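You operate a simulated robot arm through the tools that you are given. There is no shell and no other tool. Be economical: measure what you need, move in short steps, check, and stop when the job is done.

Carry out the task below with a simulated robot arm. There is one attempt and no reset: what you move stays moved.

Task
Charge the blue card, then put it back in its pocket.
Fine: card in the slot, green key; it stays in until the screen shows PAID.

Only the result counts: the job must be done as asked and must still hold three seconds after the hand-in. Knocking over, shifting, dropping, spilling or breaking anything else fails it.

Robot
A 5-joint arm with a two-finger parallel gripper, fixed in place. Base frame: the origin is at the foot of the arm, x ahead of it, y to its left, z up. Lengths are in mm, angles in rad, forces in N, time in s.
With the tool pointing down near the work surface it reaches from about 240 to 580 mm from the base axis. Its first joint turns from -1.152 to 1.152 rad. The tool tilts only in the upright plane through the base axis and itself; it spins freely about its own axis. Payload 1.57 kg.
The TCP is the grasp point between the finger pads, 30 mm short of the fingertips. In the tool frame z runs along the fingers and y along their closing line. Largest opening 80 mm; finger width 17, thickness 12; the body of the gripper, 40 by 82 mm, starts 80 mm behind the TCP.
Orientation is that of the tool frame in the base frame, as [roll, pitch, yaw] about the fixed x, y, z axes, in that order (R = Rz(yaw) Ry(pitch) Rx(roll)). With the fingers straight down and closing along the base's y, the tool's x points along the base's -x, its y along +y and its z along -z.

Tools
- The arm moves only by the tool play_rows. Its arguments are lists of equal length, an entry for each row: "slide": the shift along the tool's x, y, z in mm, a list of three; "dr": the turn, a rotation vector about the tool's x, y, z in degrees, a list of three; "claw": the closure, from 0 (fully open) to 1 (shut). In form: {"slide": [[dx, dy, dz], ...], "dr": [[ax, ay, az], ...], "claw": [claw, ...]}. A call has 1 to 10 rows; each row shifts and turns the commanded pose from where the row before left it, along the tool's axes as they then stand. Each row takes 0.2 s and may step no farther than 50 mm and 0.15 rad from the row before; otherwise, or with a gripper value out of range, the whole call is refused. Where a pose cannot be reached the arm comes as near as it can. A force on the tool above 40 N (or 10 N above the force at the start of the call, whichever is more), or a blocked arm, ends the call early, and 0.2 s more pass. Each finger travels about 153 mm/s and halts on what it meets, pressing with about 36 N; the grip force reading is that of the motor and also rises with nothing between the fingers. The clock runs only during rows and for 0.2 s after the last one: add rows that do not move to give the fingers time. The reply holds the time, the measured pose of the TCP, the force on the tool along the base axes, the opening and the grip force, in the units named above and with some noise.
- Cameras (640 x 400 px; columns grow to the right, rows downward): "scene" is fixed at [38.4, 386.9, 547]; the picture's right is [-0.79, -0.62, 0.00], its down [-0.20, 0.26, -0.94] and it looks along [0.58, -0.74, -0.33] (base axes); focal length 324 px, centre (320, 200). "wrist" rides on the gripper at [72, -7, -122] in the tool frame; the picture's right is [0.09, 1.00, 0.00], its down [-0.84, 0.08, -0.54] and it looks along [-0.54, 0.05, 0.84] (tool axes); focal length 238 px, centre (320, 200). There is no depth. A picture from a camera that has moved, and an enlarged one, comes with that camera's place and axes in the base frame and with its lens.
- snapshot(camera): a new picture of that camera. It takes no simulated time.
- zoom(camera, box): a new picture of the part [left, top, right, bottom] of that camera's present view, enlarged. It takes no simulated time.
- finish_job(): hands the job in; it is judged then, once.

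Work in short steps. Places have to be worked out from the pictures, the camera data and where the tool is seen: move nearer, look again, correct. Check each grasp and each placing, and mend what went wrong. You have 120 turns and 64 pictures in all, those below and enlarged ones among them. Open the gripper and draw the arm clear of the work before you hand the job in, unless the task says otherwise; then end with one line.

The tools are called after ">>>" as name(argument=value, ...) on one line, values as JSON. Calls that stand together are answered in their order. play_rows: Moves the arm, as the interface text tells. Its arguments: {"type":"object","properties":{"slide":{"type":"array","items":{"type":"array","items":{"type":"number"}}},"dr":{"type":"array","items":{"type":"array","items":{"type":"number"}}},"claw":{"type":"array","items":{"type":"number"}}},"required":["slide","dr","claw"]} The other tools are called the same way: snapshot (camera) takes a picture; zoom (camera, box) takes an enlarged picture of a part of a camera's view; finish_job () hands the job in.

At the start:

```text
t: 0.0
tcp_pos: [334.4, 64.5, 451.4]
orientation: [-3.141, 0.0, -3.142]
contact_force: [-0.8, -0.6, -0.7]
gripper_width: 80.2
grasp_force: 0.0
```

scene: 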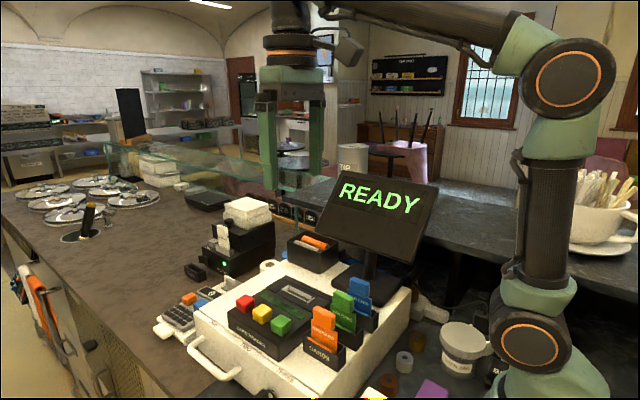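
wrist: 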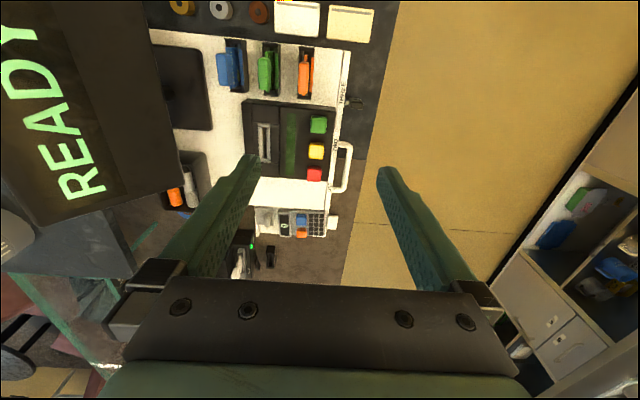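

I'll start by enlarging the work area in both views to find the blue card, slot and keys.

>>> zoom(camera="scene", box=[200, 240, 420, 390])

>>> zoom(camera="wrist", box=[140, 0, 400, 200])

```text
2.67 times, centred on (310, 315) of scene
camera zoom: at [38.4, 386.9, 547.0], right [-0.79, -0.62, 0.0], down [-0.2, 0.26, -0.94], along [0.58, -0.74, -0.33], focal length 864 px, centre (347, -107)
```

zoom: 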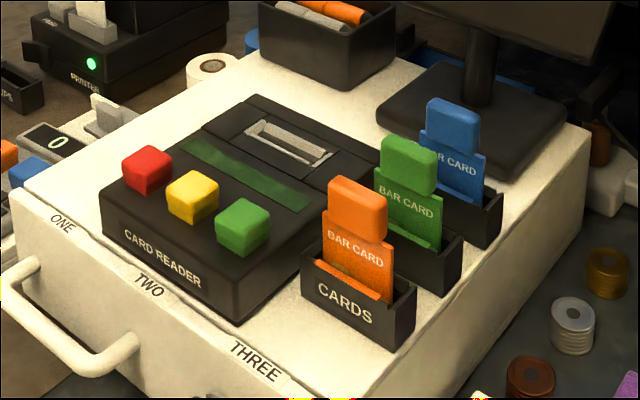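

```text
2.00 times, centred on (270, 100) of wrist
camera zoom: at [263.3, 57.2, 572.7], right [-0.09, 1.0, 0.0], down [0.84, 0.08, 0.54], along [0.54, 0.05, -0.84], focal length 477 px, centre (420, 400)
```

zoom: 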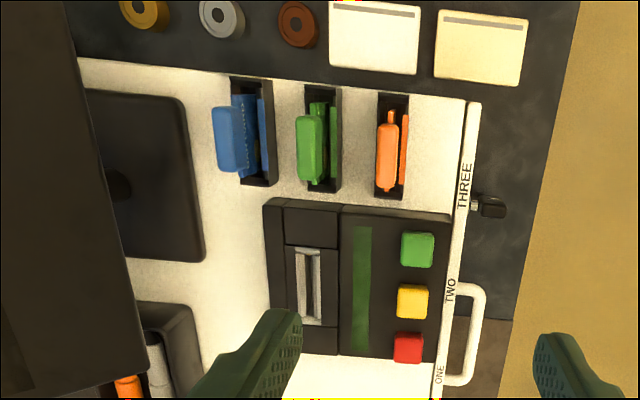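

From triangulating both views I get: blue card handle ≈(303,-76,186), slot ≈(421,-30,145), green key ≈(378,65,154). The monitor's lower edge is near y≈-150. I move above the card, still high, and look again.

>>> play_rows(slide=[[6, -31, 25], [6, -31, 25], [6, -31, 25], [6, -31, 25], [0, 0, 0]], dr=[[0, 0, 0], [0, 0, 0], [0, 0, 0], [0, 0, 0], [0, 0, 0]], claw=[0.3, 0.45, 0.45, 0.45, 0.45])

>>> snapshot(camera="wrist")

>>> snapshot(camera="scene")

```text
t: 1.2
tcp_pos: [311.1, -64.4, 350.6]
orientation: [-3.14, 0.0, -3.14]
contact_force: [0.2, 0.1, -1.1]
gripper_width: 43.9
grasp_force: 0.1
```

```text
59 pictures are left
camera wrist: at [239.2, -70.9, 472.1], right [-0.09, 1.0, 0.0], down [0.84, 0.08, 0.54], along [0.54, 0.05, -0.84], focal length 238 px, centre (320, 200)
```

wrist: 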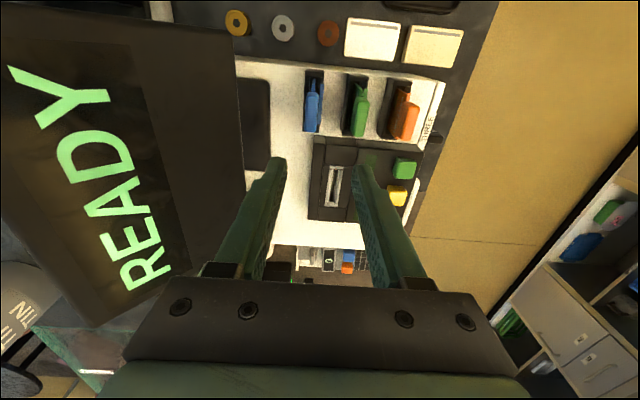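

```text
58 pictures are left
```

scene: 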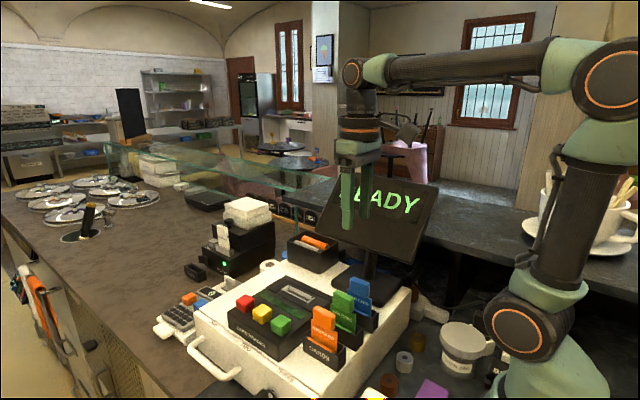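

The tool is above and behind the cards. I enlarge the wrist view of cards and slot for precise positions.

>>> zoom(camera="wrist", box=[270, 50, 450, 230])

>>> zoom(camera="scene", box=[290, 260, 390, 360])

```text
2.22 times, centred on (360, 140) of wrist
camera zoom: at [239.2, -70.9, 472.1], right [-0.09, 1.0, 0.0], down [0.84, 0.08, 0.54], along [0.54, 0.05, -0.84], focal length 530 px, centre (231, 333)
```

zoom: 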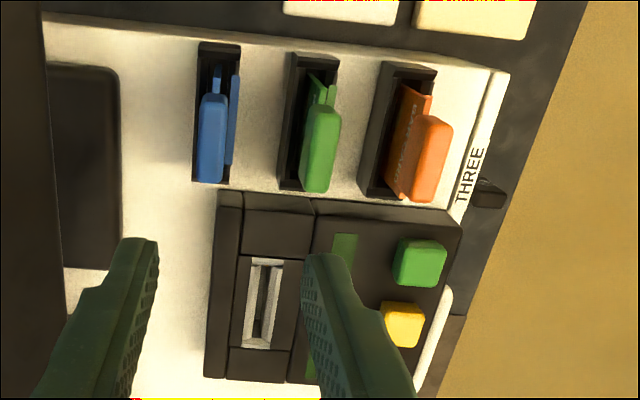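

```text
4.00 times, centred on (340, 310) of scene
camera zoom: at [38.4, 386.9, 547.0], right [-0.79, -0.62, 0.0], down [-0.2, 0.26, -0.94], along [0.58, -0.74, -0.33], focal length 1296 px, centre (240, -240)
```

zoom: 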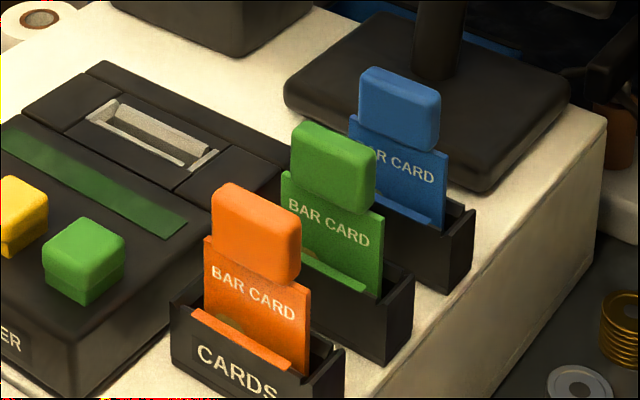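

The handle refines to about (302,-75.5), spanning z≈166–200. The neighbouring green card is near y≈-27, so I narrow the opening and descend to z≈240 for a check.

>>> play_rows(slide=[[8.5, -11, 30], [0, 0, 40], [0, 0, 40], [0, 0, 0]], dr=[[0, 0, 0], [0, 0, 0], [0, 0, 0], [0, 0, 0]], claw=[0.57, 0.57, 0.57, 0.57])

>>> snapshot(camera="wrist")

>>> zoom(camera="scene", box=[270, 190, 430, 350])

```text
t: 2.2
tcp_pos: [302.9, -74.1, 242.4]
orientation: [3.141, 0.001, -3.141]
contact_force: [0.4, -0.1, 0.3]
gripper_width: 34.3
grasp_force: 0.1
```

```text
55 pictures are left
camera wrist: at [229.8, -80.1, 363.3], right [-0.09, 1.0, 0.0], down [0.84, 0.08, 0.54], along [0.54, 0.05, -0.84], focal length 238 px, centre (320, 200)
```

wrist: 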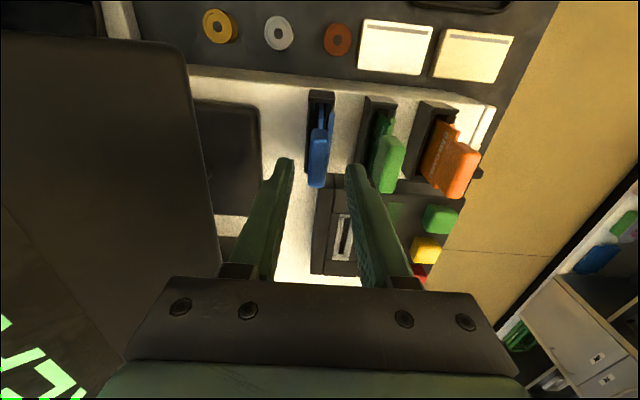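

```text
2.50 times, centred on (350, 270) of scene
camera zoom: at [38.4, 386.9, 547.0], right [-0.79, -0.62, 0.0], down [-0.2, 0.26, -0.94], along [0.58, -0.74, -0.33], focal length 810 px, centre (245, 25)
```

zoom: 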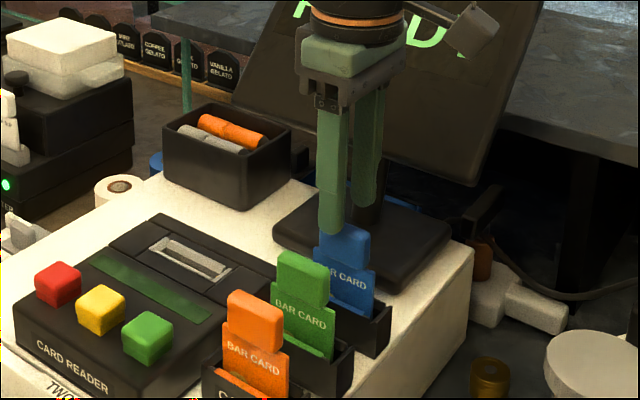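

Projection checks agree: handle centre ≈(302,-75), and the fingers straddle it. I descend to z≈188, check forces, then close.

>>> play_rows(slide=[[1, -1, 18], [0, 0, 18], [0, 0, 18], [0, 0, 0]], dr=[[0, 0, 0], [0, 0, 0], [0, 0, 0], [0, 0, 0]], claw=[0.57, 0.57, 0.57, 0.57])

>>> zoom(camera="scene", box=[290, 220, 410, 340])

>>> snapshot(camera="wrist")

```text
t: 3.2
tcp_pos: [303.3, -73.4, 188.1]
orientation: [3.141, -0.002, -3.141]
contact_force: [0.3, 0.0, 0.1]
gripper_width: 34.4
grasp_force: 0.0
```

```text
3.33 times, centred on (350, 280) of scene
camera zoom: at [38.4, 386.9, 547.0], right [-0.79, -0.62, 0.0], down [-0.2, 0.26, -0.94], along [0.58, -0.74, -0.33], focal length 1080 px, centre (220, -67)
```

zoom: 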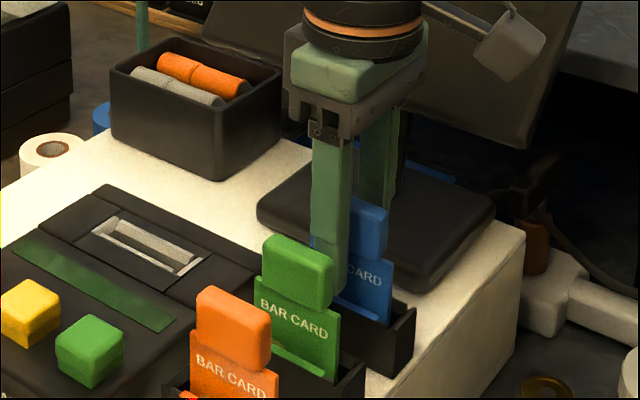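

```text
52 pictures are left
camera wrist: at [230.8, -80.1, 308.7], right [-0.09, 1.0, 0.0], down [0.84, 0.08, 0.54], along [0.54, 0.05, -0.84], focal length 238 px, centre (320, 200)
```

wrist: 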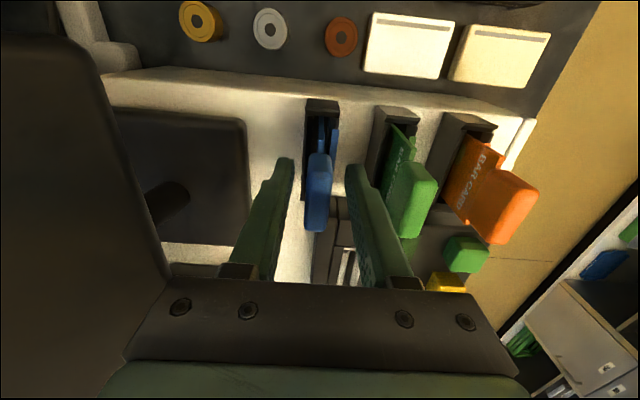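

Clear of contact and the handle is centred between the fingers. I close on it.

>>> play_rows(slide=[[0, 0, 0], [0, 0, 0], [0, 0, 0]], dr=[[0, 0, 0], [0, 0, 0], [0, 0, 0]], claw=[0.75, 1, 1])

>>> snapshot(camera="wrist")

```text
t: 4.0
tcp_pos: [301.5, -74.1, 188.4]
orientation: [3.141, 0.0, 3.141]
contact_force: [0.3, -0.6, 0.2]
gripper_width: 12.6
grasp_force: 29.8
```

```text
51 pictures are left
camera wrist: at [230.8, -80.1, 309.0], right [-0.09, 1.0, 0.0], down [0.84, 0.08, 0.54], along [0.54, 0.05, -0.84], focal length 238 px, centre (320, 200)
```

wrist: 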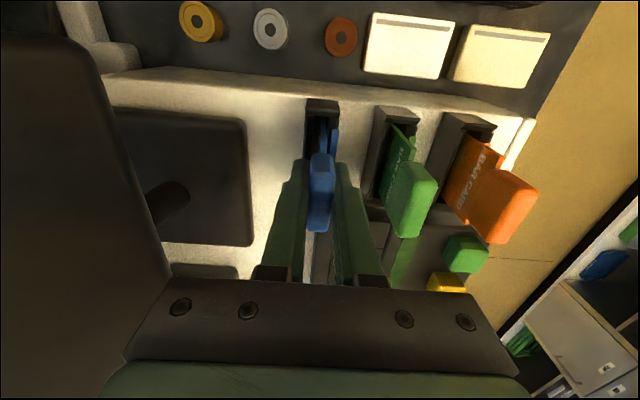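

Gripped: 12.6 mm between the fingers with firm force. I lift straight up 90 mm in modest steps.

>>> play_rows(slide=[[0, 0, -10], [0, 0, -16], [0, 0, -16], [0, 0, -16], [0, 0, -16], [0, 0, -16], [0, 0, 0]], dr=[[0, 0, 0], [0, 0, 0], [0, 0, 0], [0, 0, 0], [0, 0, 0], [0, 0, 0], [0, 0, 0]], claw=[1, 1, 1, 1, 1, 1, 1])

>>> zoom(camera="scene", box=[270, 190, 430, 350])

>>> snapshot(camera="wrist")

```text
t: 5.6
tcp_pos: [301.3, -71.0, 277.7]
orientation: [3.141, 0.0, -3.141]
contact_force: [0.5, -0.4, 0.1]
gripper_width: 12.9
grasp_force: 30.1
```

```text
2.50 times, centred on (350, 270) of scene
camera zoom: at [38.4, 386.9, 547.0], right [-0.79, -0.62, 0.0], down [-0.2, 0.26, -0.94], along [0.58, -0.74, -0.33], focal length 810 px, centre (245, 25)
```

zoom: 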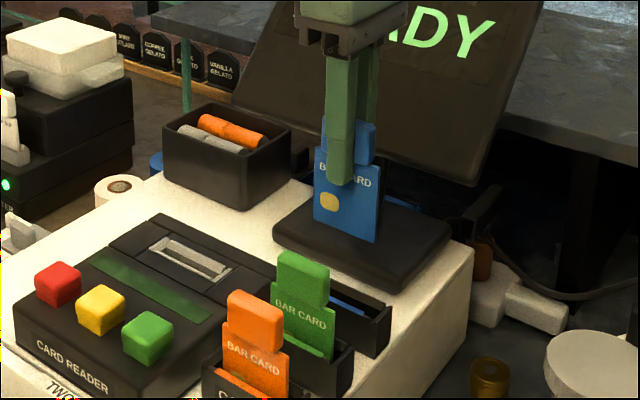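

```text
49 pictures are left
camera wrist: at [229.9, -78.2, 399.4], right [-0.09, 1.0, 0.0], down [0.84, 0.08, 0.54], along [0.54, 0.05, -0.84], focal length 238 px, centre (320, 200)
```

wrist: 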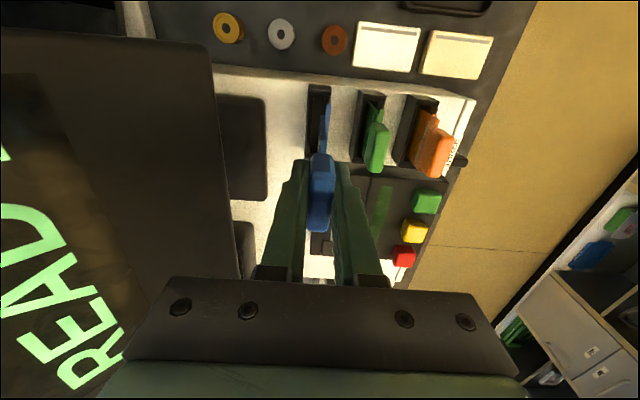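

The card is out, hanging straight: its plate spans x≈276–332 and its bottom edge is ≈77 mm below the TCP. The slot is ≈(424,-31.5,142); I move over it, x first to avoid the other cards.

>>> play_rows(slide=[[-30, 0, 0], [-30, 0, 0], [-30, 14, 0], [-30, 26, 0], [0, 0, 0]], dr=[[0, 0, 0], [0, 0, 0], [0, 0, 0], [0, 0, 0], [0, 0, 0]], claw=[1, 1, 1, 1, 1])

>>> zoom(camera="scene", box=[220, 180, 380, 340])

>>> snapshot(camera="wrist")

```text
t: 6.8
tcp_pos: [422.1, -32.4, 279.2]
orientation: [3.141, -0.002, -3.141]
contact_force: [0.3, 0.0, 0.3]
gripper_width: 12.9
grasp_force: 29.7
```

```text
2.50 times, centred on (300, 260) of scene
camera zoom: at [38.4, 386.9, 547.0], right [-0.79, -0.62, 0.0], down [-0.2, 0.26, -0.94], along [0.58, -0.74, -0.33], focal length 810 px, centre (370, 50)
```

zoom: 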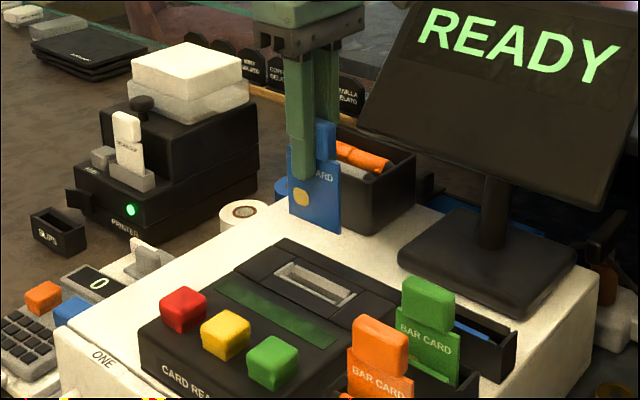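

```text
47 pictures are left
camera wrist: at [350.4, -39.2, 399.9], right [-0.09, 1.0, 0.0], down [0.84, 0.08, 0.54], along [0.54, 0.05, -0.84], focal length 238 px, centre (320, 200)
```

wrist: 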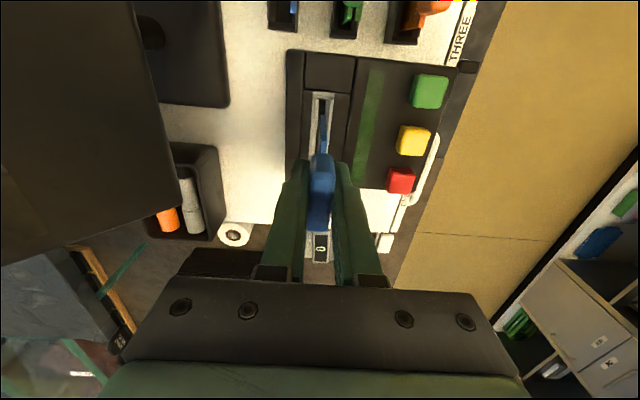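

The card's edge appears aligned with the slot in the wrist view. I enlarge to measure the y offset.

>>> zoom(camera="wrist", box=[270, 70, 370, 170])

```text
4.00 times, centred on (320, 120) of wrist
camera zoom: at [350.4, -39.2, 399.9], right [-0.09, 1.0, 0.0], down [0.84, 0.08, 0.54], along [0.54, 0.05, -0.84], focal length 953 px, centre (320, 520)
```

zoom: 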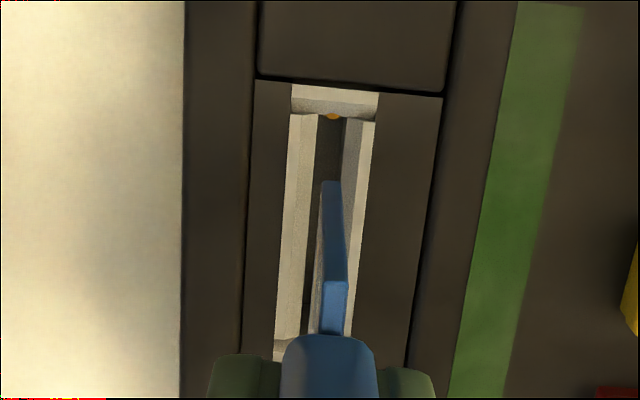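

Estimates: slot opening x≈396–456, y≈-31.8, about 6.7 mm wide. The card's plate is at x≈397–453, y≈-32.8. I nudge +1 in x and y and lower 45 mm, then recheck.

>>> play_rows(slide=[[-1, 1, 15], [0, 0, 15], [0, 0, 15], [0, 0, 0]], dr=[[0, 0, 0], [0, 0, 0], [0, 0, 0], [0, 0, 0]], claw=[1, 1, 1, 1])

>>> zoom(camera="wrist", box=[270, 70, 370, 170])

>>> zoom(camera="scene", box=[250, 210, 350, 310])

```text
t: 7.8
tcp_pos: [422.9, -30.9, 233.9]
orientation: [3.141, 0.0, -3.141]
contact_force: [-1.1, 0.6, -0.5]
gripper_width: 12.6
grasp_force: 29.6
```

```text
4.00 times, centred on (320, 120) of wrist
camera zoom: at [350.9, -37.9, 353.9], right [-0.09, 1.0, 0.0], down [0.84, 0.08, 0.54], along [0.54, 0.05, -0.84], focal length 953 px, centre (320, 520)
```

zoom: 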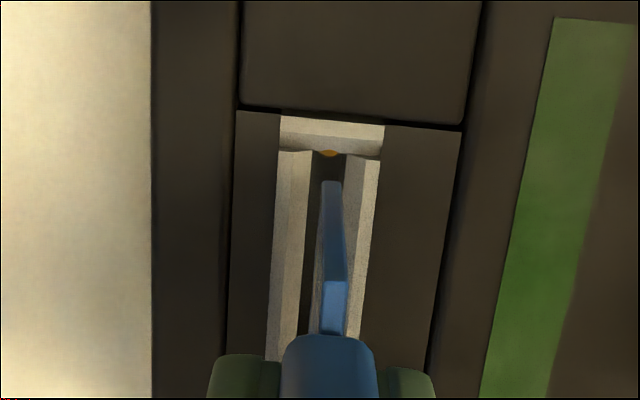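

```text
4.00 times, centred on (300, 260) of scene
camera zoom: at [38.4, 386.9, 547.0], right [-0.79, -0.62, 0.0], down [-0.2, 0.26, -0.94], along [0.58, -0.74, -0.33], focal length 1296 px, centre (400, -40)
```

zoom: 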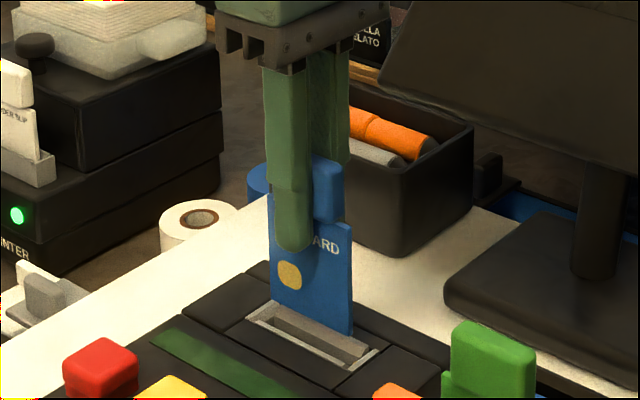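

Card centred in y (-31.6 vs slot -31.9), and x fits within ±2 mm. I lower slowly into the slot, watching the force.

>>> play_rows(slide=[[0, 0, 6], [0, 0, 5], [0, 0, 5], [0, 0, 5], [0, 0, 0]], dr=[[0, 0, 0], [0, 0, 0], [0, 0, 0], [0, 0, 0], [0, 0, 0]], claw=[1, 1, 1, 1, 1])

>>> zoom(camera="wrist", box=[270, 70, 370, 170])

>>> zoom(camera="scene", box=[250, 210, 350, 310])

```text
t: 9.0
tcp_pos: [422.6, -29.9, 212.1]
orientation: [-3.14, 0.0, 3.141]
contact_force: [0.4, -0.5, -1.3]
gripper_width: 12.8
grasp_force: 29.8
```

```text
4.00 times, centred on (320, 120) of wrist
camera zoom: at [350.4, -37.2, 332.4], right [-0.09, 1.0, 0.0], down [0.84, 0.08, 0.54], along [0.54, 0.05, -0.84], focal length 953 px, centre (320, 520)
```

zoom: 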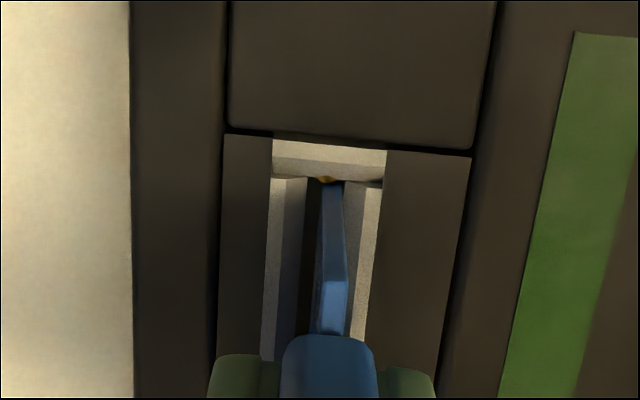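

```text
4.00 times, centred on (300, 260) of scene
camera zoom: at [38.4, 386.9, 547.0], right [-0.79, -0.62, 0.0], down [-0.2, 0.26, -0.94], along [0.58, -0.74, -0.33], focal length 1296 px, centre (400, -40)
```

zoom: 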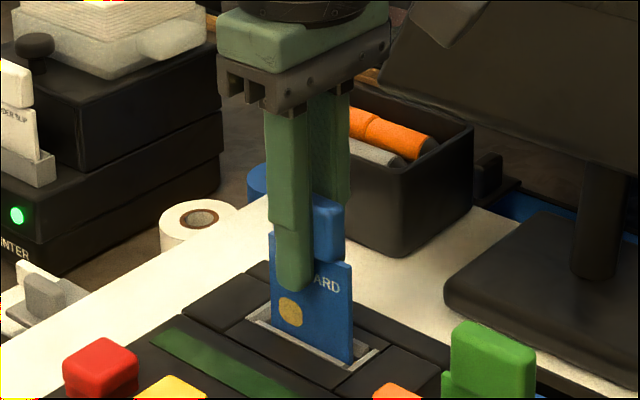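

No contact force yet and the card tip is at the slot mouth, drifted ~1 mm toward +y. I correct -1.4 y, +1 x and go on down in small steps.

>>> play_rows(slide=[[-1, -1.4, 0], [0, 0, 4], [0, -0.2, 4], [0, -0.2, 4], [0, 0, 0]], dr=[[0, 0, 0], [0, 0, 0], [0, 0, 0], [0, 0, 0], [0, 0, 0]], claw=[1, 1, 1, 1, 1])

>>> zoom(camera="wrist", box=[270, 70, 370, 170])

>>> snapshot(camera="scene")

```text
t: 10.2
tcp_pos: [425.3, -32.7, 198.6]
orientation: [-3.141, 0.0, -3.141]
contact_force: [0.1, 0.2, 1.0]
gripper_width: 12.7
grasp_force: 29.4
```

```text
4.00 times, centred on (320, 120) of wrist
camera zoom: at [352.6, -39.0, 319.9], right [-0.09, 1.0, 0.0], down [0.84, 0.08, 0.54], along [0.54, 0.05, -0.84], focal length 953 px, centre (320, 520)
```

zoom: 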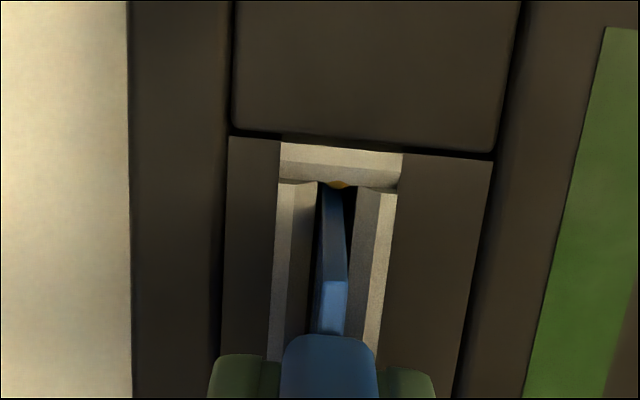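

```text
40 pictures are left
```

scene: 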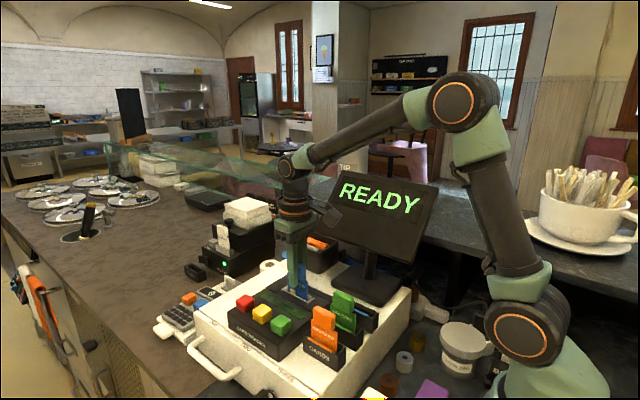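

Still no force; the card now sits slightly toward -y. I add +0.8 y and continue down, stopping when it bottoms out.

>>> play_rows(slide=[[0, 0.8, 0], [0, 0, 3], [0, 0, 3], [0, 0, 3], [0, 0, 0]], dr=[[0, 0, 0], [0, 0, 0], [0, 0, 0], [0, 0, 0], [0, 0, 0]], claw=[1, 1, 1, 1, 1])

>>> zoom(camera="wrist", box=[270, 70, 370, 170])

>>> zoom(camera="scene", box=[250, 180, 450, 310])

```text
t: 11.4
tcp_pos: [423.7, -32.4, 191.6]
orientation: [-3.141, 0.002, -3.141]
contact_force: [-4.3, 0.3, 16.2]
gripper_width: 12.9
grasp_force: 29.5
```

```text
4.00 times, centred on (320, 120) of wrist
camera zoom: at [351.0, -38.7, 312.3], right [-0.09, 1.0, 0.0], down [0.84, 0.08, 0.54], along [0.54, 0.05, -0.84], focal length 953 px, centre (320, 520)
```

zoom: 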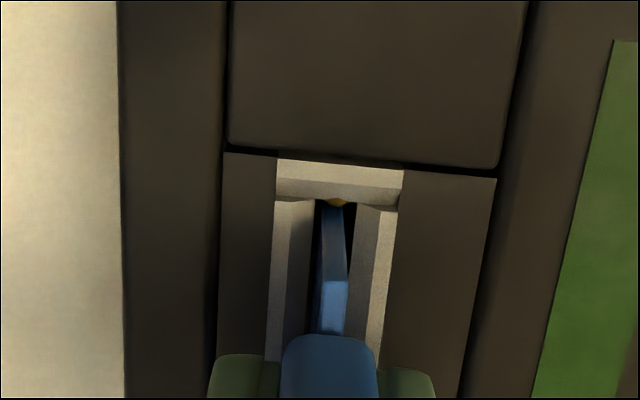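

```text
3.08 times, centred on (350, 245) of scene
camera zoom: at [38.4, 386.9, 547.0], right [-0.79, -0.62, 0.0], down [-0.2, 0.26, -0.94], along [0.58, -0.74, -0.33], focal length 997 px, centre (228, 62)
```

zoom: 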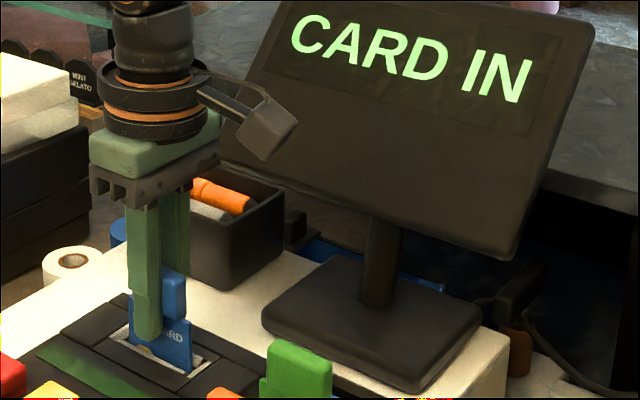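

Screen reads "CARD IN" and the 16 N upward force shows it has bottomed. I ease up the push a little, open the fingers and see whether the card stays.

>>> play_rows(slide=[[0, 0, -1], [0, 0, 0], [0, 0, 0], [0, 0, 0]], dr=[[0, 0, 0], [0, 0, 0], [0, 0, 0], [0, 0, 0]], claw=[1, 0.7, 0.6, 0.57])

>>> zoom(camera="scene", box=[250, 180, 450, 310])

>>> snapshot(camera="wrist")

```text
t: 12.4
tcp_pos: [423.7, -33.6, 191.2]
orientation: [3.141, 0.001, -3.141]
contact_force: [-0.8, -0.1, 1.0]
gripper_width: 34.4
grasp_force: 0.0
```

```text
3.08 times, centred on (350, 245) of scene
camera zoom: at [38.4, 386.9, 547.0], right [-0.79, -0.62, 0.0], down [-0.2, 0.26, -0.94], along [0.58, -0.74, -0.33], focal length 997 px, centre (228, 62)
```

zoom: 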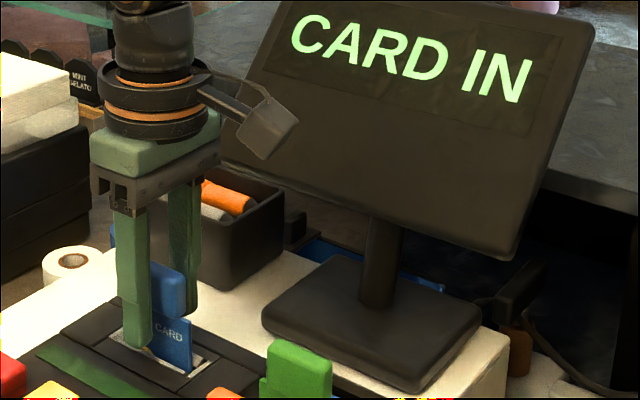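

```text
36 pictures are left
camera wrist: at [351.1, -39.3, 312.5], right [-0.09, 1.0, 0.0], down [0.84, 0.08, 0.54], along [0.54, 0.05, -0.84], focal length 238 px, centre (320, 200)
```

wrist: 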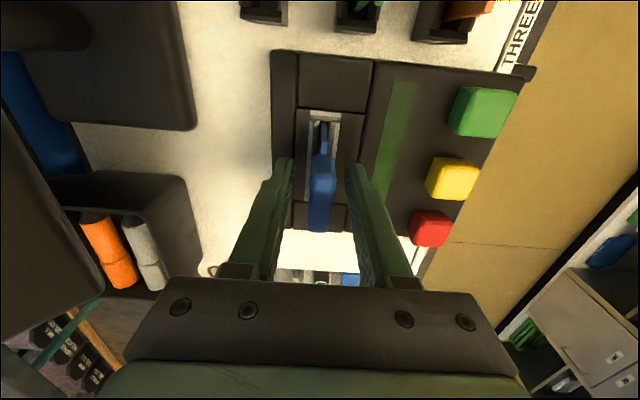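

The card stands by itself and CARD IN holds. I raise straight up, then move over the green key (≈(378,66)) with fingers closed.

>>> play_rows(slide=[[0, 0, -15], [0, 0, -30], [0, 0, -30], [15, 33, 0], [15, 33, 0], [15.5, 33, 0], [0, 0, 0]], dr=[[0, 0, 0], [0, 0, 0], [0, 0, 0], [0, 0, 0], [0, 0, 0], [0, 0, 0], [0, 0, 0]], claw=[0.57, 0.57, 0.57, 0.8, 1, 1, 1])

>>> snapshot(camera="wrist")

>>> zoom(camera="scene", box=[200, 170, 440, 370])

```text
t: 14.0
tcp_pos: [379.9, 68.1, 265.7]
orientation: [3.141, 0.003, 3.14]
contact_force: [0.4, 0.5, 0.7]
gripper_width: 0.0
grasp_force: 21.0
```

```text
35 pictures are left
camera wrist: at [307.6, 61.2, 386.7], right [-0.09, 1.0, 0.0], down [0.84, 0.08, 0.54], along [0.54, 0.05, -0.84], focal length 238 px, centre (320, 200)
```

wrist: 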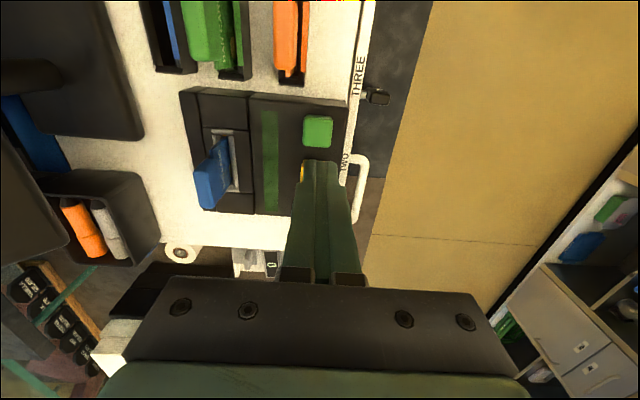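

```text
2.00 times, centred on (320, 270) of scene
camera zoom: at [38.4, 386.9, 547.0], right [-0.79, -0.62, 0.0], down [-0.2, 0.26, -0.94], along [0.58, -0.74, -0.33], focal length 648 px, centre (320, 60)
```

zoom: 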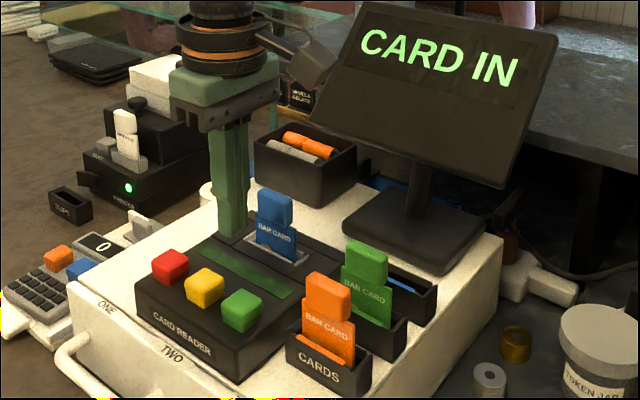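

The key refines to ≈(377.5,65.5), top z≈155–160. I correct by (-2,-2.5) and descend until the tips are ~10 mm above it.

>>> play_rows(slide=[[2, -2.5, 20], [0, 0, 23], [0, 0, 20], [0, 0, 0]], dr=[[0, 0, 0], [0, 0, 0], [0, 0, 0], [0, 0, 0]], claw=[1, 1, 1, 1])

>>> zoom(camera="scene", box=[230, 240, 350, 360])

>>> zoom(camera="wrist", box=[240, 90, 400, 250])

```text
t: 15.0
tcp_pos: [374.3, 64.8, 202.6]
orientation: [3.14, -0.001, -3.141]
contact_force: [-0.8, -0.7, 0.0]
gripper_width: 0.1
grasp_force: 21.3
```

```text
3.33 times, centred on (290, 300) of scene
camera zoom: at [38.4, 386.9, 547.0], right [-0.79, -0.62, 0.0], down [-0.2, 0.26, -0.94], along [0.58, -0.74, -0.33], focal length 1080 px, centre (420, -133)
```

zoom: 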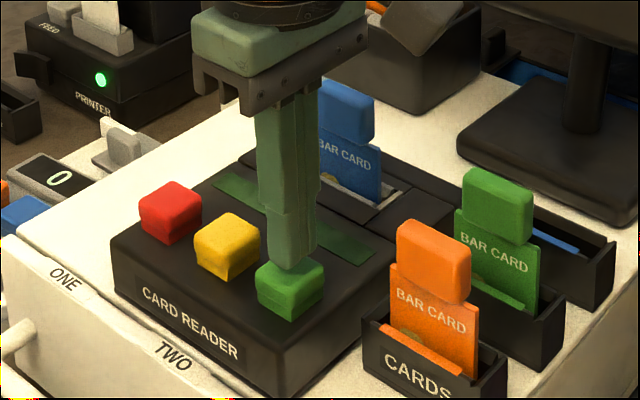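

```text
2.50 times, centred on (320, 170) of wrist
camera zoom: at [302.5, 57.9, 323.3], right [-0.09, 1.0, 0.0], down [0.84, 0.08, 0.54], along [0.54, 0.05, -0.84], focal length 596 px, centre (320, 275)
```

zoom: 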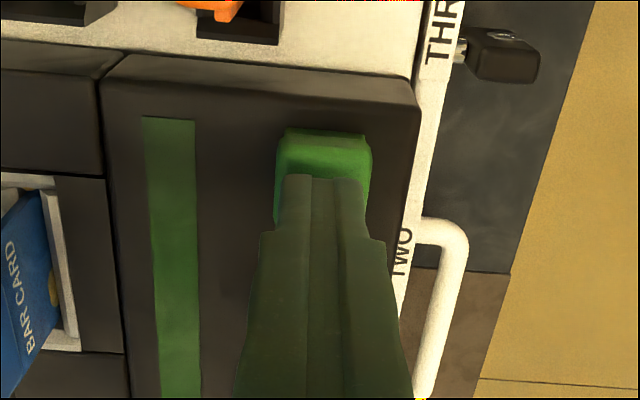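

The tips hang right over the middle of the green key. I press down in small steps.

>>> play_rows(slide=[[0, 0, 5], [0, 0, 3], [0, 0, 2], [0, 0, 2], [0, 0, 0]], dr=[[0, 0, 0], [0, 0, 0], [0, 0, 0], [0, 0, 0], [0, 0, 0]], claw=[1, 1, 1, 1, 1])

>>> zoom(camera="scene", box=[220, 170, 440, 340])

```text
t: 16.2
tcp_pos: [376.1, 64.3, 191.5]
orientation: [3.141, -0.001, -3.14]
contact_force: [-0.6, -1.2, 0.8]
gripper_width: 0.0
grasp_force: 21.2
```

```text
2.35 times, centred on (330, 255) of scene
camera zoom: at [38.4, 386.9, 547.0], right [-0.79, -0.62, 0.0], down [-0.2, 0.26, -0.94], along [0.58, -0.74, -0.33], focal length 762 px, centre (296, 71)
```

zoom: 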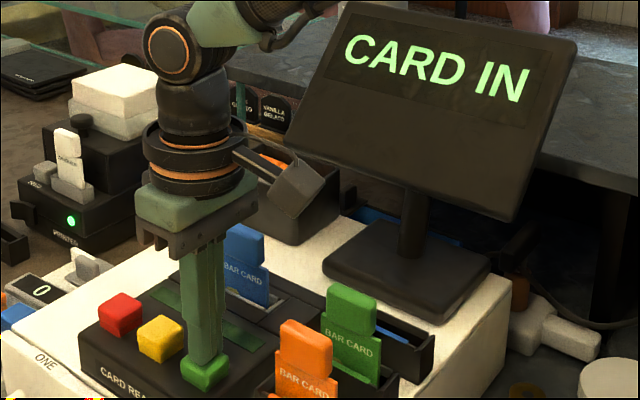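

No contact yet (tips ≈ z 161). I keep going down in 2 mm steps.

>>> play_rows(slide=[[0, 0, 2], [0, 0, 2], [0, 0, 2], [0, 0, 2], [0, 0, 0]], dr=[[0, 0, 0], [0, 0, 0], [0, 0, 0], [0, 0, 0], [0, 0, 0]], claw=[1, 1, 1, 1, 1])

>>> zoom(camera="scene", box=[220, 170, 440, 340])

```text
t: 17.1
tcp_pos: [377.2, 63.7, 190.0]
orientation: [3.141, 0.007, 3.141]
contact_force: [-6.0, -1.8, 19.3]
gripper_width: 0.1
grasp_force: 21.8
stopped in row 4: the force on the tool passed its limit (the readings are from after the stop); the commanded pose is now the measured one
```

```text
2.35 times, centred on (330, 255) of scene
camera zoom: at [38.3, 386.9, 547.1], right [-0.79, -0.62, 0.0], down [-0.2, 0.26, -0.94], along [0.58, -0.74, -0.33], focal length 762 px, centre (296, 71)
```

zoom: 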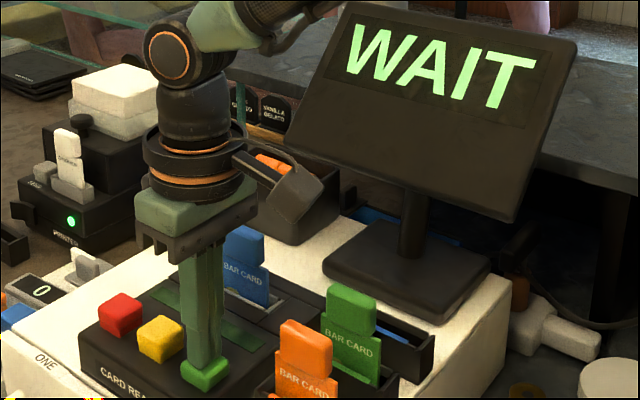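

The screen shows "WAIT": the key registered. I lift off gently and move back up over the card while it processes.

>>> play_rows(slide=[[0, 0, -10], [0, 0, -25], [0, 0, -40], [-15.5, -33, 0], [-15.5, -33, 0], [-15, -31, 0], [0, 0, 0], [0, 0, 0]], dr=[[0, 0, 0], [0, 0, 0], [0, 0, 0], [0, 0, 0], [0, 0, 0], [0, 0, 0], [0, 0, 0], [0, 0, 0]], claw=[1, 1, 1, 0.7, 0.57, 0.57, 0.57, 0.57])

>>> snapshot(camera="scene")

>>> snapshot(camera="wrist")

```text
t: 18.9
tcp_pos: [421.0, -33.0, 258.0]
orientation: [-3.141, 0.0, -3.141]
contact_force: [0.9, -0.4, -0.5]
gripper_width: 34.3
grasp_force: 0.1
```

```text
29 pictures are left
```

scene: 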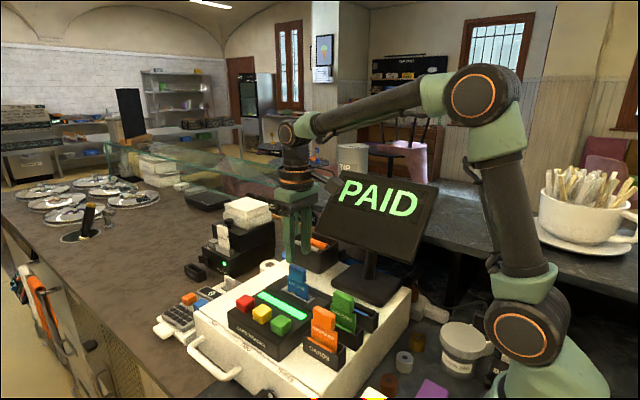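

```text
28 pictures are left
camera wrist: at [350.0, -40.3, 378.8], right [-0.09, 1.0, 0.0], down [0.84, 0.08, 0.54], along [0.54, 0.05, -0.84], focal length 238 px, centre (320, 200)
```

wrist: 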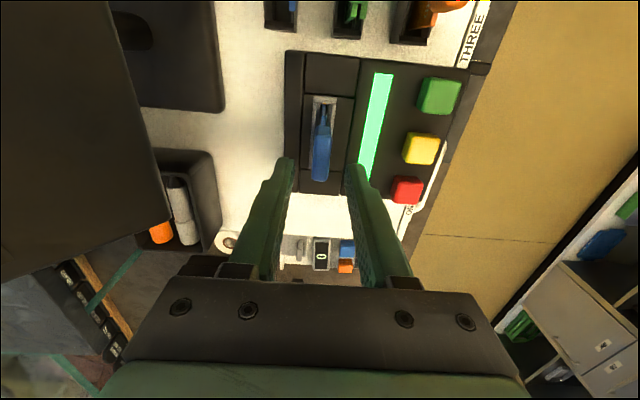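

The screen shows "PAID". The card handle sits between the fingers, so I shift +2.5 in x and descend to the earlier grasp height, z≈191.

>>> play_rows(slide=[[-2.5, 0, 20], [0, 0, 20], [0, 0, 20], [0, 0, 7], [0, 0, 0]], dr=[[0, 0, 0], [0, 0, 0], [0, 0, 0], [0, 0, 0], [0, 0, 0]], claw=[0.57, 0.57, 0.57, 0.57, 0.57])

>>> snapshot(camera="wrist")

```text
t: 20.1
tcp_pos: [425.0, -33.9, 192.7]
orientation: [-3.141, 0.0, 3.141]
contact_force: [-0.1, -1.0, -0.3]
gripper_width: 34.3
grasp_force: 0.1
```

```text
27 pictures are left
camera wrist: at [351.9, -41.1, 313.8], right [-0.09, 1.0, 0.0], down [0.84, 0.08, 0.54], along [0.54, 0.05, -0.84], focal length 238 px, centre (320, 200)
```

wrist: 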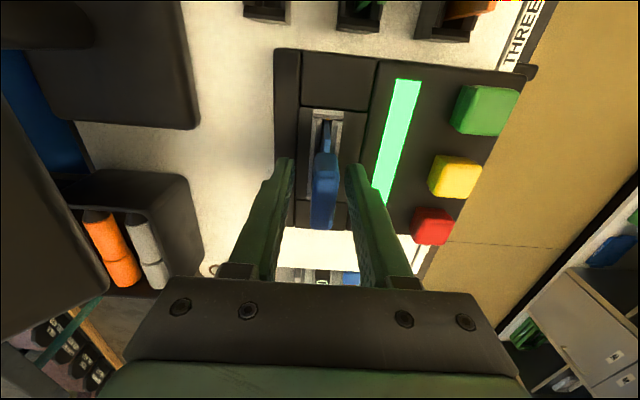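

The handle is ~1.7 mm toward +y of the finger centre; I correct that and close.

>>> play_rows(slide=[[0, 1.7, 1], [0, 0, 0], [0, 0, 0], [0, 0, 0], [0, 0, 0]], dr=[[0, 0, 0], [0, 0, 0], [0, 0, 0], [0, 0, 0], [0, 0, 0]], claw=[0.57, 0.75, 1, 1, 1])

```text
t: 21.4
tcp_pos: [424.4, -31.8, 192.2]
orientation: [-3.141, 0.0, 3.141]
contact_force: [0.5, 0.1, 0.5]
gripper_width: 12.7
grasp_force: 30.1
```

Gripped at 12.7 mm. I lift straight up ~87 mm to clear everything, then look.

>>> play_rows(slide=[[0, 0, -7], [0, 0, -10], [0, 0, -10], [0, 0, -20], [0, 0, -20], [0, 0, -20], [0, 0, 0]], dr=[[0, 0, 0], [0, 0, 0], [0, 0, 0], [0, 0, 0], [0, 0, 0], [0, 0, 0], [0, 0, 0]], claw=[1, 1, 1, 1, 1, 1, 1])

>>> snapshot(camera="scene")

```text
t: 22.9
tcp_pos: [423.6, -30.4, 279.5]
orientation: [-3.141, -0.001, 3.14]
contact_force: [-0.5, -0.8, -0.4]
gripper_width: 12.5
grasp_force: 29.9
```

```text
26 pictures are left
```

scene: 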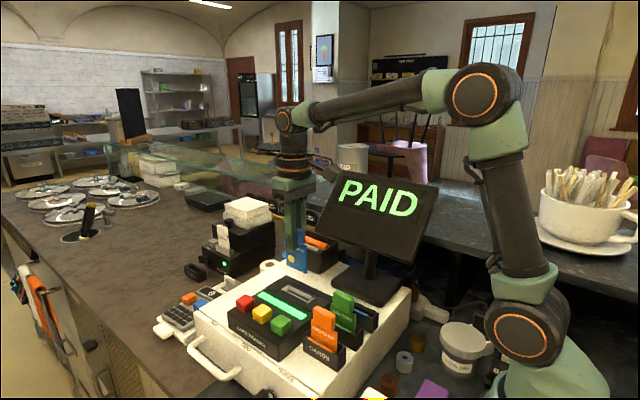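

Card is out with PAID still shown. I go back over the pocket, y first, then x.

>>> play_rows(slide=[[30, -28, 0], [30, -15, 0], [30, 0, 0], [31, 0, 0], [0, 0, 0]], dr=[[0, 0, 0], [0, 0, 0], [0, 0, 0], [0, 0, 0], [0, 0, 0]], claw=[1, 1, 1, 1, 1])

>>> zoom(camera="wrist", box=[270, 70, 370, 170])

>>> zoom(camera="scene", box=[290, 230, 410, 350])

```text
t: 24.1
tcp_pos: [303.5, -74.5, 283.0]
orientation: [-3.141, 0.0, -3.14]
contact_force: [0.9, -0.3, -0.1]
gripper_width: 12.4
grasp_force: 29.9
```

```text
4.00 times, centred on (320, 120) of wrist
camera zoom: at [232.2, -81.0, 402.8], right [-0.09, 1.0, 0.0], down [0.84, 0.08, 0.54], along [0.54, 0.05, -0.84], focal length 953 px, centre (320, 520)
```

zoom: 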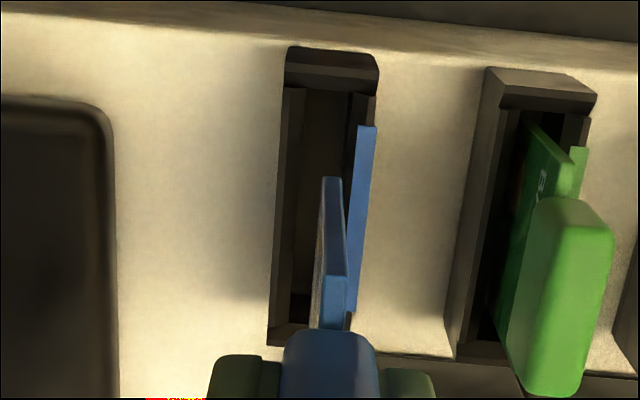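

```text
3.33 times, centred on (350, 290) of scene
camera zoom: at [38.4, 386.9, 547.0], right [-0.79, -0.62, 0.0], down [-0.2, 0.26, -0.94], along [0.58, -0.74, -0.33], focal length 1080 px, centre (220, -100)
```

zoom: 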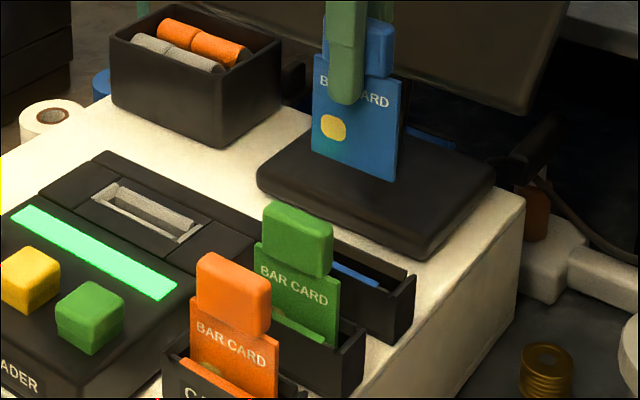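

Pocket opening ≈ x 272–334, y -81…-70; the card is at x 277–333.5, y -74.8. I shift (-2.4,-0.8) and lower 45 mm, then check.

>>> play_rows(slide=[[2.4, -0.8, 10], [0, 0, 18], [0, 0, 17], [0, 0, 0]], dr=[[0, 0, 0], [0, 0, 0], [0, 0, 0], [0, 0, 0]], claw=[1, 1, 1, 1])

>>> zoom(camera="wrist", box=[270, 70, 370, 170])

>>> zoom(camera="scene", box=[310, 240, 410, 340])

```text
t: 25.1
tcp_pos: [300.4, -74.4, 237.1]
orientation: [-3.141, 0.0, 3.141]
contact_force: [-0.3, 0.4, -0.1]
gripper_width: 12.7
grasp_force: 29.9
```

```text
4.00 times, centred on (320, 120) of wrist
camera zoom: at [228.4, -81.3, 357.9], right [-0.09, 1.0, 0.0], down [0.84, 0.08, 0.54], along [0.54, 0.05, -0.84], focal length 953 px, centre (320, 520)
```

zoom: 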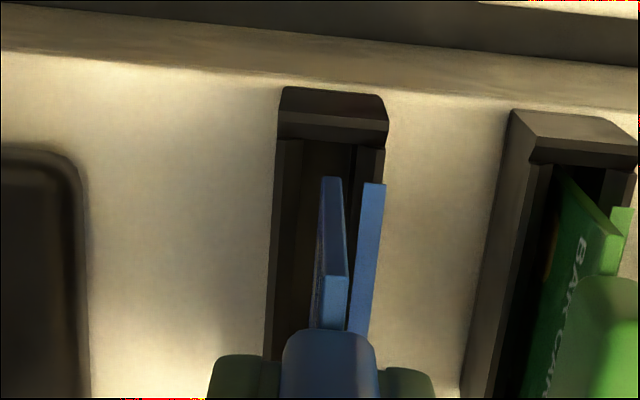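

```text
4.00 times, centred on (360, 290) of scene
camera zoom: at [38.4, 386.9, 547.0], right [-0.79, -0.62, 0.0], down [-0.2, 0.26, -0.94], along [0.58, -0.74, -0.33], focal length 1296 px, centre (160, -160)
```

zoom: 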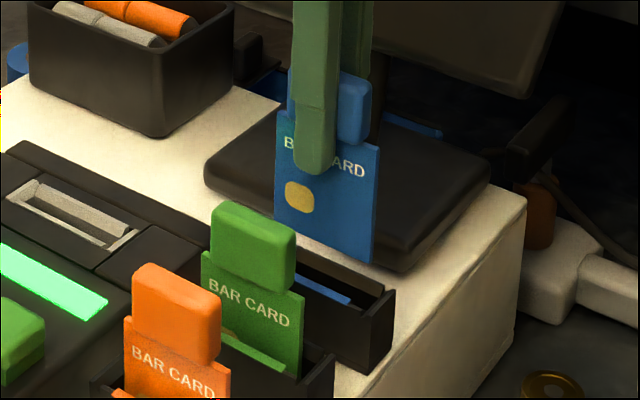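

Card at x 274–330, y -75 inside the opening (271–334, -81…-70). I lower slowly into the pocket mouth and check again.

>>> play_rows(slide=[[0, 0, 8], [0, 0, 6], [0, 0, 6], [0, 0, 5], [0, 0, 0]], dr=[[0, 0, 0], [0, 0, 0], [0, 0, 0], [0, 0, 0], [0, 0, 0]], claw=[1, 1, 1, 1, 1])

>>> zoom(camera="wrist", box=[270, 70, 370, 170])

>>> zoom(camera="scene", box=[310, 240, 410, 340])

```text
t: 26.4
tcp_pos: [299.6, -73.9, 210.5]
orientation: [3.141, -0.001, 3.141]
contact_force: [-0.3, 0.5, -0.9]
gripper_width: 12.7
grasp_force: 29.6
```

```text
4.00 times, centred on (320, 120) of wrist
camera zoom: at [228.9, -80.6, 330.2], right [-0.09, 1.0, 0.0], down [0.84, 0.08, 0.54], along [0.54, 0.05, -0.84], focal length 953 px, centre (320, 520)
```

zoom: 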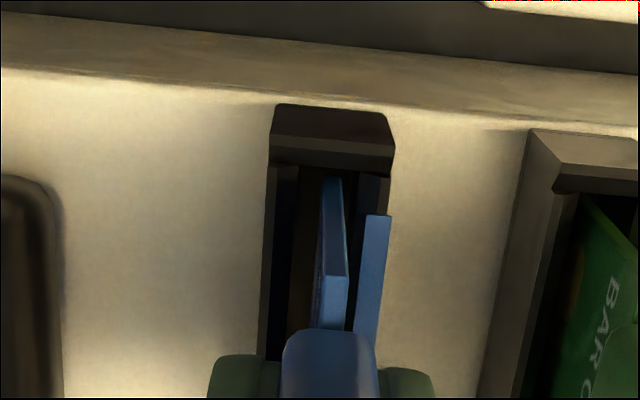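

```text
4.00 times, centred on (360, 290) of scene
camera zoom: at [38.4, 386.9, 547.0], right [-0.79, -0.62, 0.0], down [-0.2, 0.26, -0.94], along [0.58, -0.74, -0.33], focal length 1296 px, centre (160, -160)
```

zoom: 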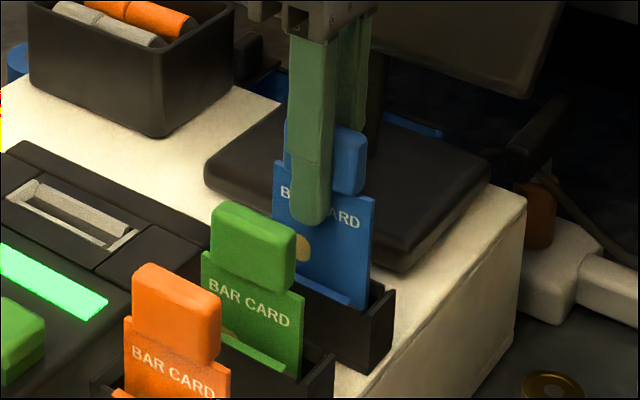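

The card is inside the pocket, a touch close to the near end. I nudge +1.5 in x and lower the rest until it touches bottom (z≈189).

>>> play_rows(slide=[[-1.5, 0, 4], [0, 0, 5], [0, 0, 4], [0, 0, 3], [0, 0, 3], [0, 0, 2], [0, 0, 0]], dr=[[0, 0, 0], [0, 0, 0], [0, 0, 0], [0, 0, 0], [0, 0, 0], [0, 0, 0], [0, 0, 0]], claw=[1, 1, 1, 1, 1, 1, 1])

>>> zoom(camera="scene", box=[310, 240, 410, 340])

```text
t: 27.9
tcp_pos: [303.0, -74.7, 188.7]
orientation: [-3.14, 0.001, -3.141]
contact_force: [-0.5, -0.3, -0.2]
gripper_width: 12.8
grasp_force: 29.5
```

```text
4.00 times, centred on (360, 290) of scene
camera zoom: at [38.4, 386.9, 547.0], right [-0.79, -0.62, 0.0], down [-0.2, 0.26, -0.94], along [0.58, -0.74, -0.33], focal length 1296 px, centre (160, -160)
```

zoom: 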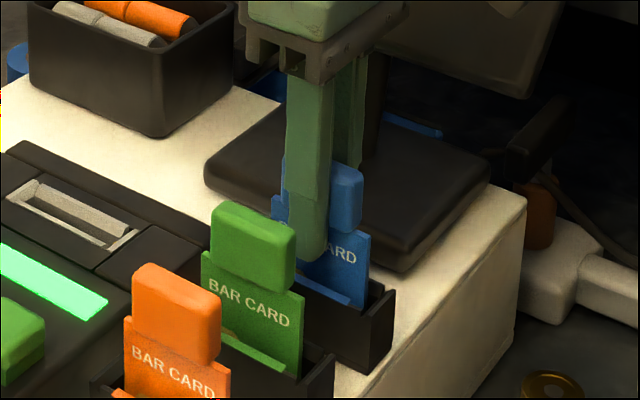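

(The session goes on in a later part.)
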